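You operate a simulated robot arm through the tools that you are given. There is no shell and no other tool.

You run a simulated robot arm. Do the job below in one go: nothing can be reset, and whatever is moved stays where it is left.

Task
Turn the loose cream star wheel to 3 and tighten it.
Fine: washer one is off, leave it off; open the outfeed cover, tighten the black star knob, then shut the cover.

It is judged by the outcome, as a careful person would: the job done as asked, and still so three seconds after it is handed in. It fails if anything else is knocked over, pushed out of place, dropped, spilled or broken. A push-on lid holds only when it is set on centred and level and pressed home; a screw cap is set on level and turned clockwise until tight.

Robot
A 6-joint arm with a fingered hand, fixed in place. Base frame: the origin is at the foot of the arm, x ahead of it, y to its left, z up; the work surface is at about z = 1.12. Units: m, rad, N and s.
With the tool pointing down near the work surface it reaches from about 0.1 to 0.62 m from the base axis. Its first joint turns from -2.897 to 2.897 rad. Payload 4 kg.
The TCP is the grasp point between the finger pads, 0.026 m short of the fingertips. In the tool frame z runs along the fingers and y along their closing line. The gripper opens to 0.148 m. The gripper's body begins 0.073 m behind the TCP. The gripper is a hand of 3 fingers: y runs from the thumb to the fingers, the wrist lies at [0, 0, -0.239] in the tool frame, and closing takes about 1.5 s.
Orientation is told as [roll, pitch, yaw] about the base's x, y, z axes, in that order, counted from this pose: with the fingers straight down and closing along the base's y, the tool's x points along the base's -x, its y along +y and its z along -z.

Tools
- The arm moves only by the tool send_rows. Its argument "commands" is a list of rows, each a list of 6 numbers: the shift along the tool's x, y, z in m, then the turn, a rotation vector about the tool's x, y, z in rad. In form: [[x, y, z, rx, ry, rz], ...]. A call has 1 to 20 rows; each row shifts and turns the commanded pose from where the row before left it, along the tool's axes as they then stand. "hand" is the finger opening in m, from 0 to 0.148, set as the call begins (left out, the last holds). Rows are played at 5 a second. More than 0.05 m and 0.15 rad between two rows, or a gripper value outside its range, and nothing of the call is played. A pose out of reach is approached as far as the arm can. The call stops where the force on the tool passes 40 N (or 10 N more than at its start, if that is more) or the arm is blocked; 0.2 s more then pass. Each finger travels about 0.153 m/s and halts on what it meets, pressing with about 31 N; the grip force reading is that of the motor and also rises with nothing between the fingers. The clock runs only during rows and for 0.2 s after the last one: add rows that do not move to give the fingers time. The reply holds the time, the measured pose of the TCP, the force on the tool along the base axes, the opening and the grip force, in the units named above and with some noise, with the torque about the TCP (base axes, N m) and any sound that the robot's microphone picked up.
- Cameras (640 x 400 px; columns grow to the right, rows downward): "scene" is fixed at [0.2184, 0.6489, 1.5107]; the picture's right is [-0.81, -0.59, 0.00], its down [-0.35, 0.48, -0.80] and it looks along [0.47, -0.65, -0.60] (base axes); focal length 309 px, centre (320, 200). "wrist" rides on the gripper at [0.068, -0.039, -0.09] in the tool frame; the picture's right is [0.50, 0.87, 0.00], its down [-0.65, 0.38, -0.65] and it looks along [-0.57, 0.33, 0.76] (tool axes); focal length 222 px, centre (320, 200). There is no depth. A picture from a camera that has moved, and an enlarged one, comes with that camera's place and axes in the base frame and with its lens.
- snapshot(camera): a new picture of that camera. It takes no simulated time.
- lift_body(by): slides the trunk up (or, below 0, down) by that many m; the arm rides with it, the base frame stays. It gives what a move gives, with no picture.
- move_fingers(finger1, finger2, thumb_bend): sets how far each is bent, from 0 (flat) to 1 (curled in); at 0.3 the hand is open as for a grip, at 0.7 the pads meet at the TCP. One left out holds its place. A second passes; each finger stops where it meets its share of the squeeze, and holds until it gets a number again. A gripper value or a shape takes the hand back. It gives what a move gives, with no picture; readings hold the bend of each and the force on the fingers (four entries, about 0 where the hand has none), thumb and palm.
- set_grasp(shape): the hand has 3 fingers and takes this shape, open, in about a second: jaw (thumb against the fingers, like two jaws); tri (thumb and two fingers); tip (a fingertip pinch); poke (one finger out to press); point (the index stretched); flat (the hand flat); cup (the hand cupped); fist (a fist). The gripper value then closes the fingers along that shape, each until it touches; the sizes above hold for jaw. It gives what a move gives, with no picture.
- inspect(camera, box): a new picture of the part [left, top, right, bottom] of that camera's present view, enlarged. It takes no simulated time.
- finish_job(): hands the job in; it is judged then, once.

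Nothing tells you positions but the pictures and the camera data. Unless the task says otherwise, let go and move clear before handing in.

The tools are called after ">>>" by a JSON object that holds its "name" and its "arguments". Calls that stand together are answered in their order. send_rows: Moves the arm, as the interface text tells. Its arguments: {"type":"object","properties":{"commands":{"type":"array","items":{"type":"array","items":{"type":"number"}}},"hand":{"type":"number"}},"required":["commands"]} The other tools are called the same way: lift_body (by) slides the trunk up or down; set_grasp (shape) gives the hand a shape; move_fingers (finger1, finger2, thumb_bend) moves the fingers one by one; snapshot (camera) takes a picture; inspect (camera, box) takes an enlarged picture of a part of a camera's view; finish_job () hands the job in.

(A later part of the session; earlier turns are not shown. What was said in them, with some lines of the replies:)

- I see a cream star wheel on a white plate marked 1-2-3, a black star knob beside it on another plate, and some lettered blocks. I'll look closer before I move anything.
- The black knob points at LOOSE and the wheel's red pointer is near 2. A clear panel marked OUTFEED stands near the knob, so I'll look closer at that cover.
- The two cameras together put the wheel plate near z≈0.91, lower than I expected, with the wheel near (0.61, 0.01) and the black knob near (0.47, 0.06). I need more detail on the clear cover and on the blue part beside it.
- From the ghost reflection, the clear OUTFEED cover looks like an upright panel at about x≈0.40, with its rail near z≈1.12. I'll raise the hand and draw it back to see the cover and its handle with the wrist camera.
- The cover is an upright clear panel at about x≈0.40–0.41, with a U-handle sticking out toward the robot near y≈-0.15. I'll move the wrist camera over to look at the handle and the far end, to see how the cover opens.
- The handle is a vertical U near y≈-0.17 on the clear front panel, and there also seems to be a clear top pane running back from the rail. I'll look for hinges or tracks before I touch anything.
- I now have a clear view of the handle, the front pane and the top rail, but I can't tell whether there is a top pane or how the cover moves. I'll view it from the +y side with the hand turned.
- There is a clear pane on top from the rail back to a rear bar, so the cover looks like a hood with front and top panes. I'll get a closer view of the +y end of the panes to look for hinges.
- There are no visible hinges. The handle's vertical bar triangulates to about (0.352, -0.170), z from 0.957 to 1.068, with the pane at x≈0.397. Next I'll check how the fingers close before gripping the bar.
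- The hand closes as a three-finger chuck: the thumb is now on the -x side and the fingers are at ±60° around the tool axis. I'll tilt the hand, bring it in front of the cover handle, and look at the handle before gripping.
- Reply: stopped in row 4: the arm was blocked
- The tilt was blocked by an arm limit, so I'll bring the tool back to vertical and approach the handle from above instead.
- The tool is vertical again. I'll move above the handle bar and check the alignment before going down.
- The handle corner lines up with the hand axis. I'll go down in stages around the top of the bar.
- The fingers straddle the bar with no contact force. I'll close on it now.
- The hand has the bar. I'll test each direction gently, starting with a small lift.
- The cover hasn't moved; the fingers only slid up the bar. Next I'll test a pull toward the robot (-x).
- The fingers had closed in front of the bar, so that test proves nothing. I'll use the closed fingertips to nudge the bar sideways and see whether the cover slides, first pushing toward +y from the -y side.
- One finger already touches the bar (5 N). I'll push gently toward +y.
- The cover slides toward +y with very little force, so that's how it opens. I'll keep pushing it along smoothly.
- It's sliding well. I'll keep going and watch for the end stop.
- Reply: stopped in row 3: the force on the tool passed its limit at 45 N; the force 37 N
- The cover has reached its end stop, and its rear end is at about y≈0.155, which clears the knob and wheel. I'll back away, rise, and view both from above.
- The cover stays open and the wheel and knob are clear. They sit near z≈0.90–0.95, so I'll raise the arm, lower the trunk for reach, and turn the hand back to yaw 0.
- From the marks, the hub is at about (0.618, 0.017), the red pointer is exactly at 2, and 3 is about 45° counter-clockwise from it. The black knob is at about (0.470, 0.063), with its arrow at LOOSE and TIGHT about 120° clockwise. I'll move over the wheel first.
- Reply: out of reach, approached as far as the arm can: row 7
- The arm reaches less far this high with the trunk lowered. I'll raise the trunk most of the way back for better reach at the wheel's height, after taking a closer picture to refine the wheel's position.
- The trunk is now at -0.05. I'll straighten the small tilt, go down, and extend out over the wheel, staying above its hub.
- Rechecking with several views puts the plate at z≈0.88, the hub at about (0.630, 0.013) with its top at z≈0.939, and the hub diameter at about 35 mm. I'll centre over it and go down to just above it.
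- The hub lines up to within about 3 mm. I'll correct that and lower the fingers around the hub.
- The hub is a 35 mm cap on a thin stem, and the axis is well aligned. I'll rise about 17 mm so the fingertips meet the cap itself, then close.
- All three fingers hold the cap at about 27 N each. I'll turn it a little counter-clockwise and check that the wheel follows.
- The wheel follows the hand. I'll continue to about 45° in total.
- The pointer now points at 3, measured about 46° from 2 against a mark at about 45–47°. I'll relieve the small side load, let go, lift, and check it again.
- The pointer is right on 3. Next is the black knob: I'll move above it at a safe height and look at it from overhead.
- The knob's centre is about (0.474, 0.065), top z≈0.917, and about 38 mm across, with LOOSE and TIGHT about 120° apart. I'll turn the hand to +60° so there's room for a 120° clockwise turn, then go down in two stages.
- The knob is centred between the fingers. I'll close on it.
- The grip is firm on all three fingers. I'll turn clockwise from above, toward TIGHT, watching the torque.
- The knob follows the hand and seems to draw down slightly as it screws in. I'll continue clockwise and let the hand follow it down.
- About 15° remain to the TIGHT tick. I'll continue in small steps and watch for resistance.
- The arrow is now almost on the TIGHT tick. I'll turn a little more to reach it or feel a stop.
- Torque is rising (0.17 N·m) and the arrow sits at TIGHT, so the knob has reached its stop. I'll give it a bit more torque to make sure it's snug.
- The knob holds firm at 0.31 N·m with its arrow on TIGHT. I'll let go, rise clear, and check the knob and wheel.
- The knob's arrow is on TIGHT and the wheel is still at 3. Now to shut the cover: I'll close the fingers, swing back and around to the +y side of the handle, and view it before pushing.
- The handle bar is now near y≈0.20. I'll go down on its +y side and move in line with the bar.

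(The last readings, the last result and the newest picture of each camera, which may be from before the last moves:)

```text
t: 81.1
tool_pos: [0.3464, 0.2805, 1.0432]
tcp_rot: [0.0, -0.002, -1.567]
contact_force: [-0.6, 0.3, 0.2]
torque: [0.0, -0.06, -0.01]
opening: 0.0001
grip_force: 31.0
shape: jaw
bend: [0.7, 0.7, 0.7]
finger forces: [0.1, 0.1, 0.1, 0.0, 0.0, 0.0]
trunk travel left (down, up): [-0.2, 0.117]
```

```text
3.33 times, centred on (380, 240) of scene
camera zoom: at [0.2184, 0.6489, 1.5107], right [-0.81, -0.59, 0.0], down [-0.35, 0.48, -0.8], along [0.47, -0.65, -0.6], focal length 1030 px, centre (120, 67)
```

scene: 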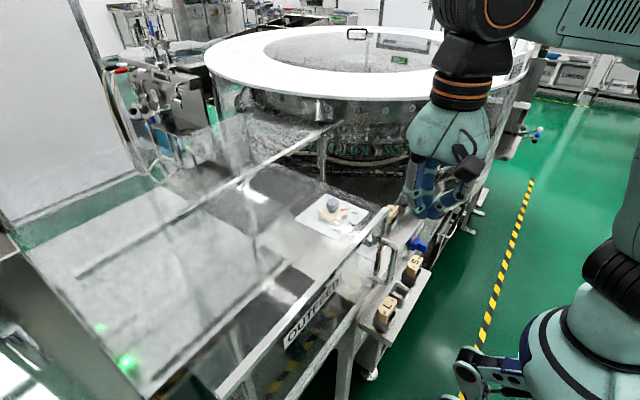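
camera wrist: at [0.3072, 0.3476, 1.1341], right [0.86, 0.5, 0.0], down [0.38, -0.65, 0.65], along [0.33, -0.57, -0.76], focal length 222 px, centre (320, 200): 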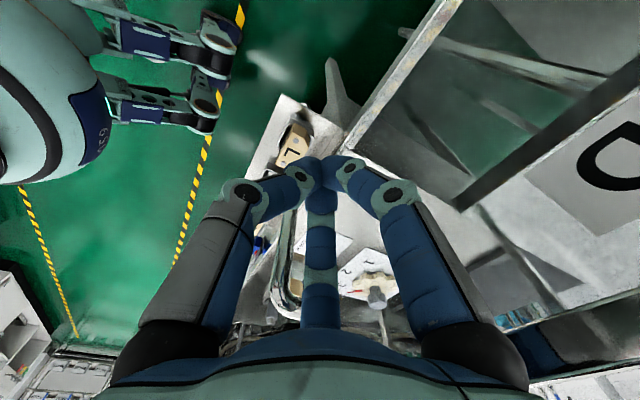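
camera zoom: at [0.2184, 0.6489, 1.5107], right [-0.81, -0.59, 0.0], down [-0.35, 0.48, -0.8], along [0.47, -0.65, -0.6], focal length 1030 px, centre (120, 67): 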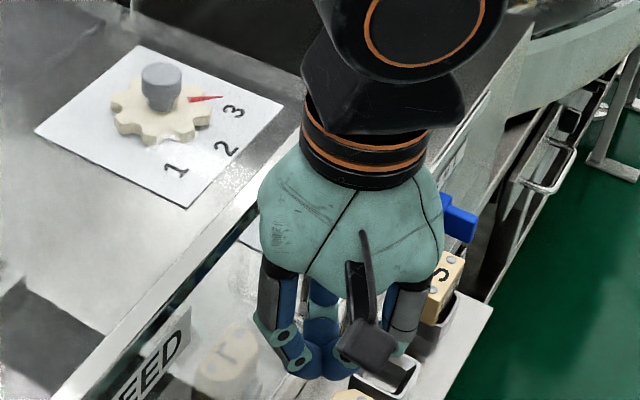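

>>> {"name": "send_rows", "arguments": {"commands": [[-0.01, 0.004, 0, 0, 0, 0], [-0.01, 0, 0, 0, 0, 0], [-0.006, 0, 0, 0, 0, 0], [-0.006, 0, 0, 0, 0, 0], [-0.006, 0, 0, 0, 0, 0], [0, 0, 0, 0, 0, 0]]}}

>>> {"name": "inspect", "arguments": {"camera": "scene", "box": [320, 180, 440, 300]}}

>>> {"name": "snapshot", "arguments": {"camera": "wrist"}}

```text
t: 82.5
tool_pos: [0.3507, 0.2439, 1.0446]
tcp_rot: [0.0, 0.0, -1.57]
contact_force: [-0.7, 0.7, -0.5]
torque: [-0.02, -0.02, -0.01]
opening: 0.0
grip_force: 31.2
shape: jaw
bend: [0.7, 0.7, 0.7]
finger forces: [0.0, 1.1, 0.0, 0.0, 0.1, 0.0]
trunk travel left (down, up): [-0.2, 0.117]
```

```text
3.33 times, centred on (380, 240) of scene
camera zoom: at [0.2184, 0.6489, 1.5107], right [-0.81, -0.59, 0.0], down [-0.35, 0.48, -0.8], along [0.47, -0.65, -0.6], focal length 1030 px, centre (120, 67)
```

zoom: 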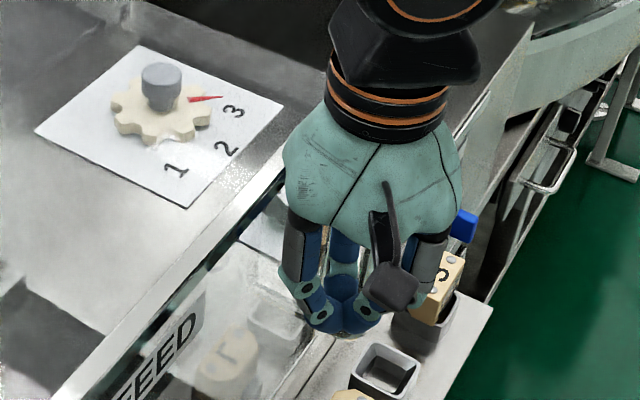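

```text
taken
camera wrist: at [0.3125, 0.3111, 1.1342], right [0.87, 0.5, 0.0], down [0.38, -0.65, 0.65], along [0.33, -0.57, -0.76], focal length 222 px, centre (320, 200)
```

wrist: 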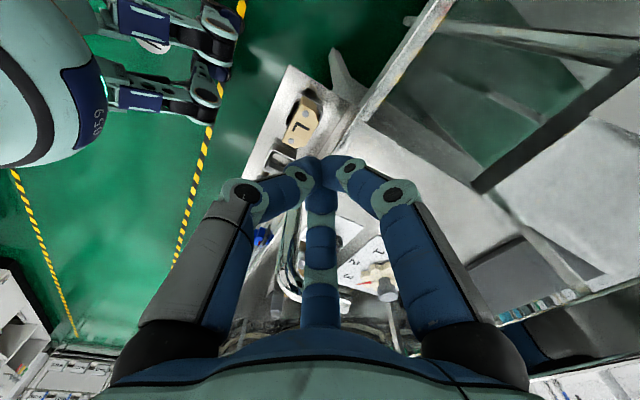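

The finger is on the bar and the cover has started to move. I'll push it steadily toward -y.

>>> {"name": "send_rows", "arguments": {"commands": [[-0.01, 0, 0, 0, 0, 0], [-0.013, 0, 0, 0, 0, 0], [-0.013, 0, 0, 0, 0, 0], [-0.013, 0, 0, 0, 0, 0], [-0.013, 0, 0, 0, 0, 0], [-0.013, 0, 0, 0, 0, 0], [-0.013, 0, 0, 0, 0, 0], [-0.013, 0, 0, 0, 0, 0], [-0.013, 0, 0, 0, 0, 0], [-0.01, 0, 0, 0, 0, 0], [0, 0, 0, 0, 0, 0]]}}

>>> {"name": "snapshot", "arguments": {"camera": "scene"}}

>>> {"name": "snapshot", "arguments": {"camera": "wrist"}}

```text
t: 84.9
tool_pos: [0.3504, 0.1206, 1.0437]
tcp_rot: [0.001, -0.001, -1.571]
contact_force: [-0.4, 0.6, 0.1]
torque: [-0.03, 0.0, 0.0]
opening: 0.0002
grip_force: 31.2
shape: jaw
bend: [0.7, 0.7, 0.7]
finger forces: [0.1, 0.1, 0.0, 0.0, 0.1, 0.0]
trunk travel left (down, up): [-0.2, 0.117]
```

```text
taken
```

scene: 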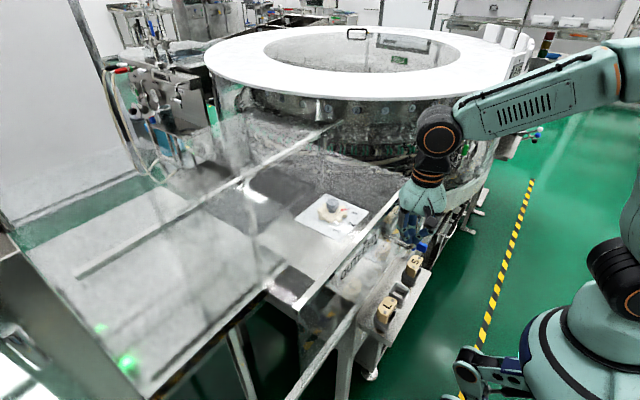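

```text
taken
camera wrist: at [0.3117, 0.1866, 1.1341], right [0.86, 0.5, 0.0], down [0.38, -0.65, 0.65], along [0.33, -0.57, -0.76], focal length 222 px, centre (320, 200)
```

wrist: 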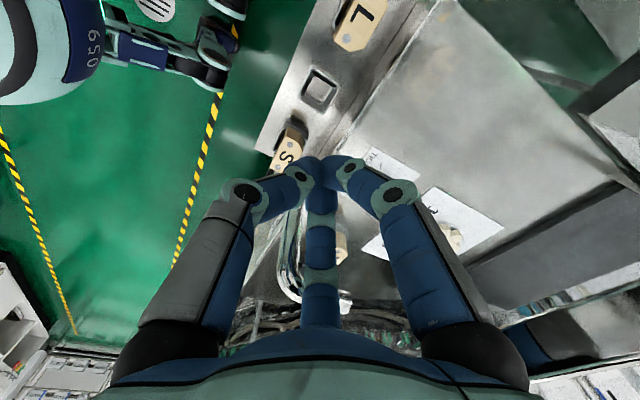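

The cover is sliding shut nicely, so I'll keep going.

>>> {"name": "send_rows", "arguments": {"commands": [[-0.01, 0, 0, 0, 0, 0], [-0.013, 0, 0, 0, 0, 0], [-0.013, 0, 0, 0, 0, 0], [-0.013, 0, 0, 0, 0, 0], [-0.013, 0, 0, 0, 0, 0], [-0.013, 0, 0, 0, 0, 0], [-0.013, 0, 0, 0, 0, 0], [-0.013, 0, 0, 0, 0, 0], [-0.013, 0, 0, 0, 0, 0], [-0.01, 0, 0, 0, 0, 0], [0, 0, 0, 0, 0, 0]]}}

>>> {"name": "snapshot", "arguments": {"camera": "scene"}}

>>> {"name": "snapshot", "arguments": {"camera": "wrist"}}

```text
t: 87.3
tool_pos: [0.3515, -0.0052, 1.0449]
tcp_rot: [0.001, -0.002, -1.569]
contact_force: [0.0, 0.3, 0.4]
torque: [0.0, 0.02, 0.05]
opening: 0.0
grip_force: 31.5
shape: jaw
bend: [0.7, 0.7, 0.7]
finger forces: [0.0, 0.1, 0.0, 0.0, 0.1, 0.0]
trunk travel left (down, up): [-0.2, 0.117]
```

```text
taken
```

scene: 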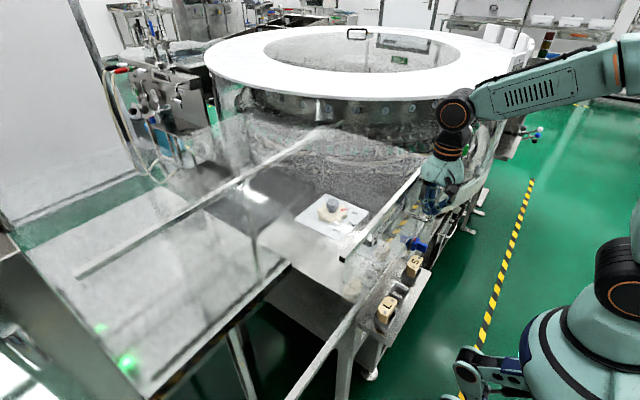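

```text
taken
camera wrist: at [0.3124, 0.0626, 1.1345], right [0.86, 0.5, 0.0], down [0.38, -0.65, 0.65], along [0.33, -0.57, -0.76], focal length 222 px, centre (320, 200)
```

wrist: 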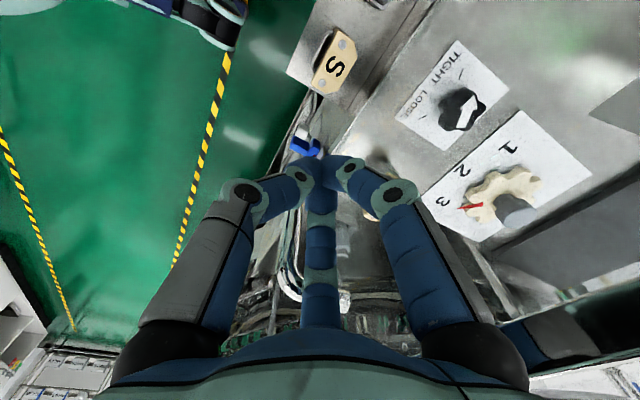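

>>> {"name": "send_rows", "arguments": {"commands": [[-0.01, 0, 0, 0, 0, 0], [-0.012, 0, 0, 0, 0, 0], [-0.012, 0, 0, 0, 0, 0], [-0.012, 0, 0, 0, 0, 0], [-0.012, 0, 0, 0, 0, 0], [-0.012, 0, 0, 0, 0, 0], [-0.01, 0, 0, 0, 0, 0], [-0.008, 0, 0, 0, 0, 0], [-0.006, 0, 0, 0, 0, 0], [0, 0, 0, 0, 0, 0]]}}

>>> {"name": "snapshot", "arguments": {"camera": "scene"}}

>>> {"name": "inspect", "arguments": {"camera": "scene", "box": [350, 220, 414, 260]}}

```text
t: 89.5
tool_pos: [0.3516, -0.0989, 1.0444]
tcp_rot: [0.0, -0.002, -1.568]
contact_force: [-0.1, 0.8, -0.2]
torque: [-0.05, 0.0, 0.02]
opening: 0.0
grip_force: 31.4
shape: jaw
bend: [0.7, 0.7, 0.7]
finger forces: [0.0, 1.2, 0.0, 0.0, 0.0, 0.0]
trunk travel left (down, up): [-0.2, 0.117]
```

```text
taken
```

scene: 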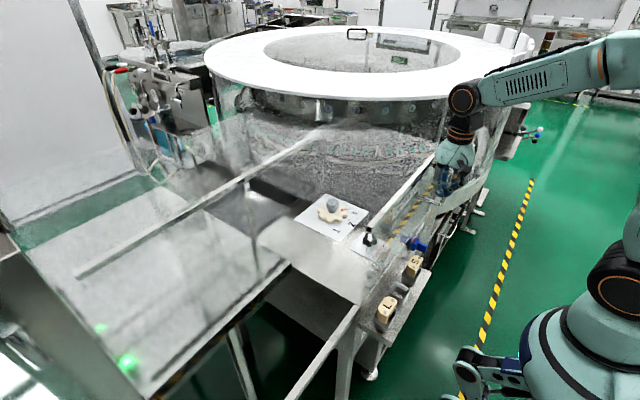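

```text
10.00 times, centred on (382, 240) of scene
camera zoom: at [0.2184, 0.6489, 1.5107], right [-0.81, -0.59, 0.0], down [-0.35, 0.48, -0.8], along [0.47, -0.65, -0.6], focal length 3090 px, centre (-300, -200)
```

zoom: 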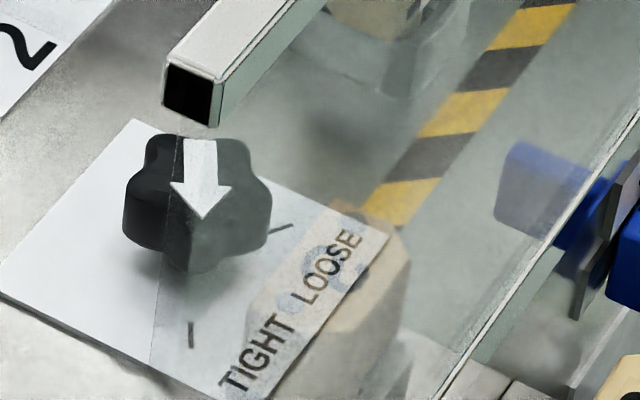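

The cover is nearly closed, about 2 cm to go, and the knob's arrow reads TIGHT. I'll finish slowly until it meets its closed stop.

>>> {"name": "send_rows", "arguments": {"commands": [[-0.005, 0, 0, 0, 0, 0], [-0.005, 0, 0, 0, 0, 0], [-0.004, 0, 0, 0, 0, 0], [-0.003, 0, 0, 0, 0, 0], [-0.003, 0, 0, 0, 0, 0], [-0.003, 0, 0, 0, 0, 0], [-0.002, 0, 0, 0, 0, 0], [-0.002, 0, 0, 0, 0, 0], [0, 0, 0, 0, 0, 0]]}}

>>> {"name": "inspect", "arguments": {"camera": "scene", "box": [350, 220, 414, 260]}}

```text
t: 91.5
tool_pos: [0.3513, -0.1249, 1.0453]
tcp_rot: [-0.001, -0.002, -1.569]
contact_force: [-3.0, 16.0, 0.7]
torque: [-0.39, -0.06, 0.2]
opening: 0.0
grip_force: 31.0
shape: jaw
bend: [0.7, 0.7, 0.7]
finger forces: [0.0, 15.7, 0.1, 0.1, 0.0, 0.0]
trunk travel left (down, up): [-0.2, 0.117]
```

```text
10.00 times, centred on (382, 240) of scene
camera zoom: at [0.2184, 0.6489, 1.5107], right [-0.81, -0.59, 0.0], down [-0.35, 0.48, -0.8], along [0.47, -0.65, -0.6], focal length 3090 px, centre (-300, -200)
```

zoom: 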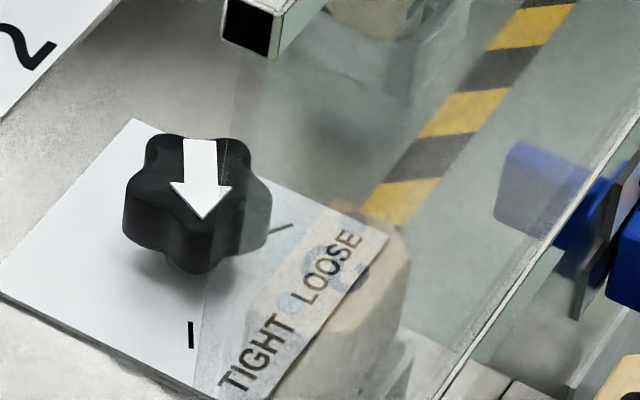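

The cover is fully shut against its stop, with the rail back where it was at first. I'll back away from the handle and check everything.

>>> {"name": "send_rows", "arguments": {"commands": [[0.015, 0, 0, 0, 0, 0], [0.02, 0, 0, 0, 0, 0], [0, -0.03, 0, 0, 0, 0], [0, -0.03, 0, 0, 0, 0], [0, 0, -0.045, 0, 0, 0], [0, 0, -0.045, 0, 0, 0], [0, 0, -0.045, 0, 0, 0], [0, 0, -0.045, 0, 0, 0], [0, 0, 0, 0, 0, 0]]}}

>>> {"name": "snapshot", "arguments": {"camera": "scene"}}

>>> {"name": "inspect", "arguments": {"camera": "scene", "box": [280, 180, 400, 260]}}

>>> {"name": "inspect", "arguments": {"camera": "scene", "box": [360, 130, 480, 330]}}

>>> {"name": "snapshot", "arguments": {"camera": "wrist"}}

```text
t: 93.5
tool_pos: [0.2907, -0.0892, 1.2251]
tcp_rot: [0.001, -0.001, -1.568]
contact_force: [-0.1, 0.0, -0.7]
torque: [0.0, 0.0, 0.04]
opening: 0.0
grip_force: 31.0
shape: jaw
bend: [0.7, 0.7, 0.7]
finger forces: [0.0, 0.0, 0.1, 0.1, 0.1, 0.1]
trunk travel left (down, up): [-0.2, 0.117]
```

```text
taken
```

scene: 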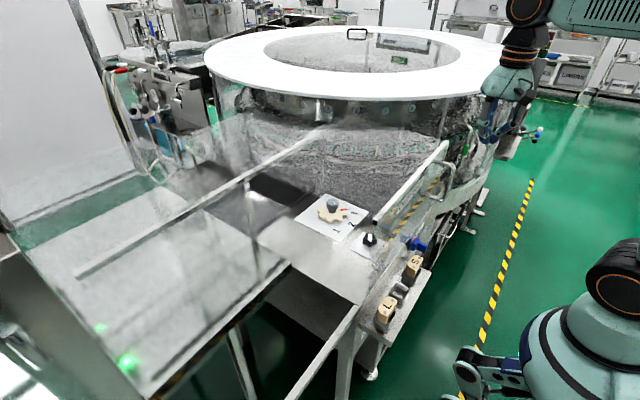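

```text
5.00 times, centred on (340, 220) of scene
camera zoom: at [0.2184, 0.6489, 1.5107], right [-0.81, -0.59, 0.0], down [-0.35, 0.48, -0.8], along [0.47, -0.65, -0.6], focal length 1545 px, centre (220, 100)
```

zoom: 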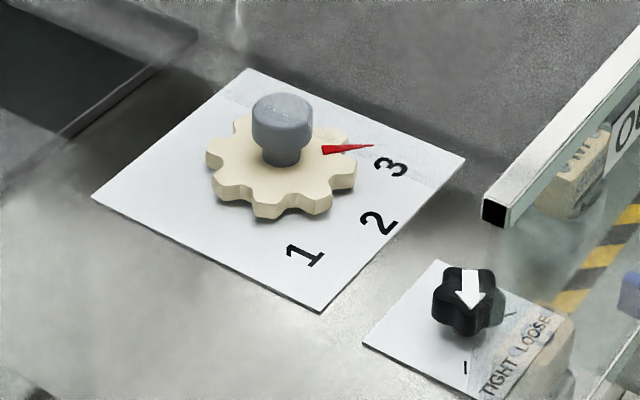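

```text
2.00 times, centred on (420, 230) of scene
camera zoom: at [0.2184, 0.6489, 1.5107], right [-0.81, -0.59, 0.0], down [-0.35, 0.48, -0.8], along [0.47, -0.65, -0.6], focal length 618 px, centre (120, 140)
```

zoom: 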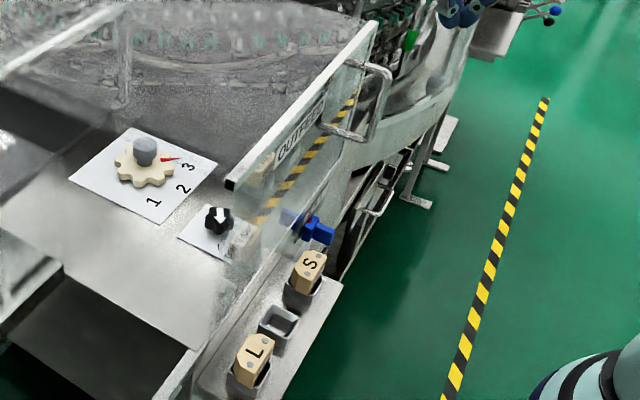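

```text
taken
camera wrist: at [0.2512, -0.0223, 1.314], right [0.87, 0.5, 0.0], down [0.38, -0.65, 0.65], along [0.33, -0.57, -0.76], focal length 222 px, centre (320, 200)
```

wrist: 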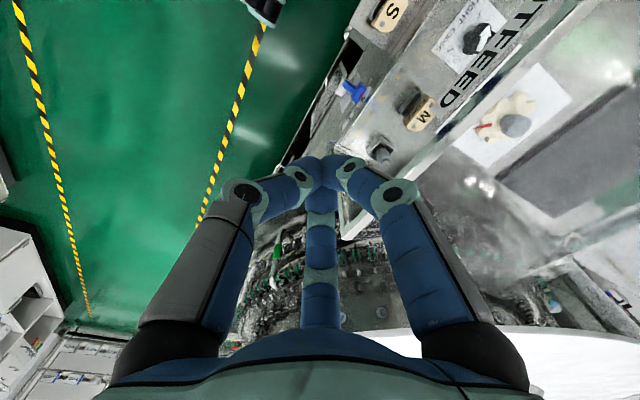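

The wheel's pointer is on 3, the black knob's arrow is at TIGHT, and the cover is fully shut. The guides, the blue lever and the other controls look as they did at the start, and the hand is clear, so I'm handing the job in.

>>> {"name": "finish_job", "arguments": {}}

```text
The job is handed in.
```

The job is handed in: the cream star wheel is set to 3 and tightened, and the outfeed cover is shut. I haven't been told whether it passed.

- **Cover opened:** it slides sideways, so I pushed it by its handle to its open stop. It stayed open while I worked.
- **Wheel:** I turned it about 45° counter-clockwise, from 2 to 3. The pointer still read 3 after I tightened the knob and shut the cover.
- **Black star knob:** I turned it about 120° clockwise from LOOSE until it hit its stop. It held at about 0.3 N·m, with the arrow on TIGHT.
- **Cover shut:** I pushed it back to its closed stop, and its rail lines up with where it started.

I did not touch washer one, the lettered guides (S, M, L) or the blue lever. The hand was clear of the machine when I handed the job in.
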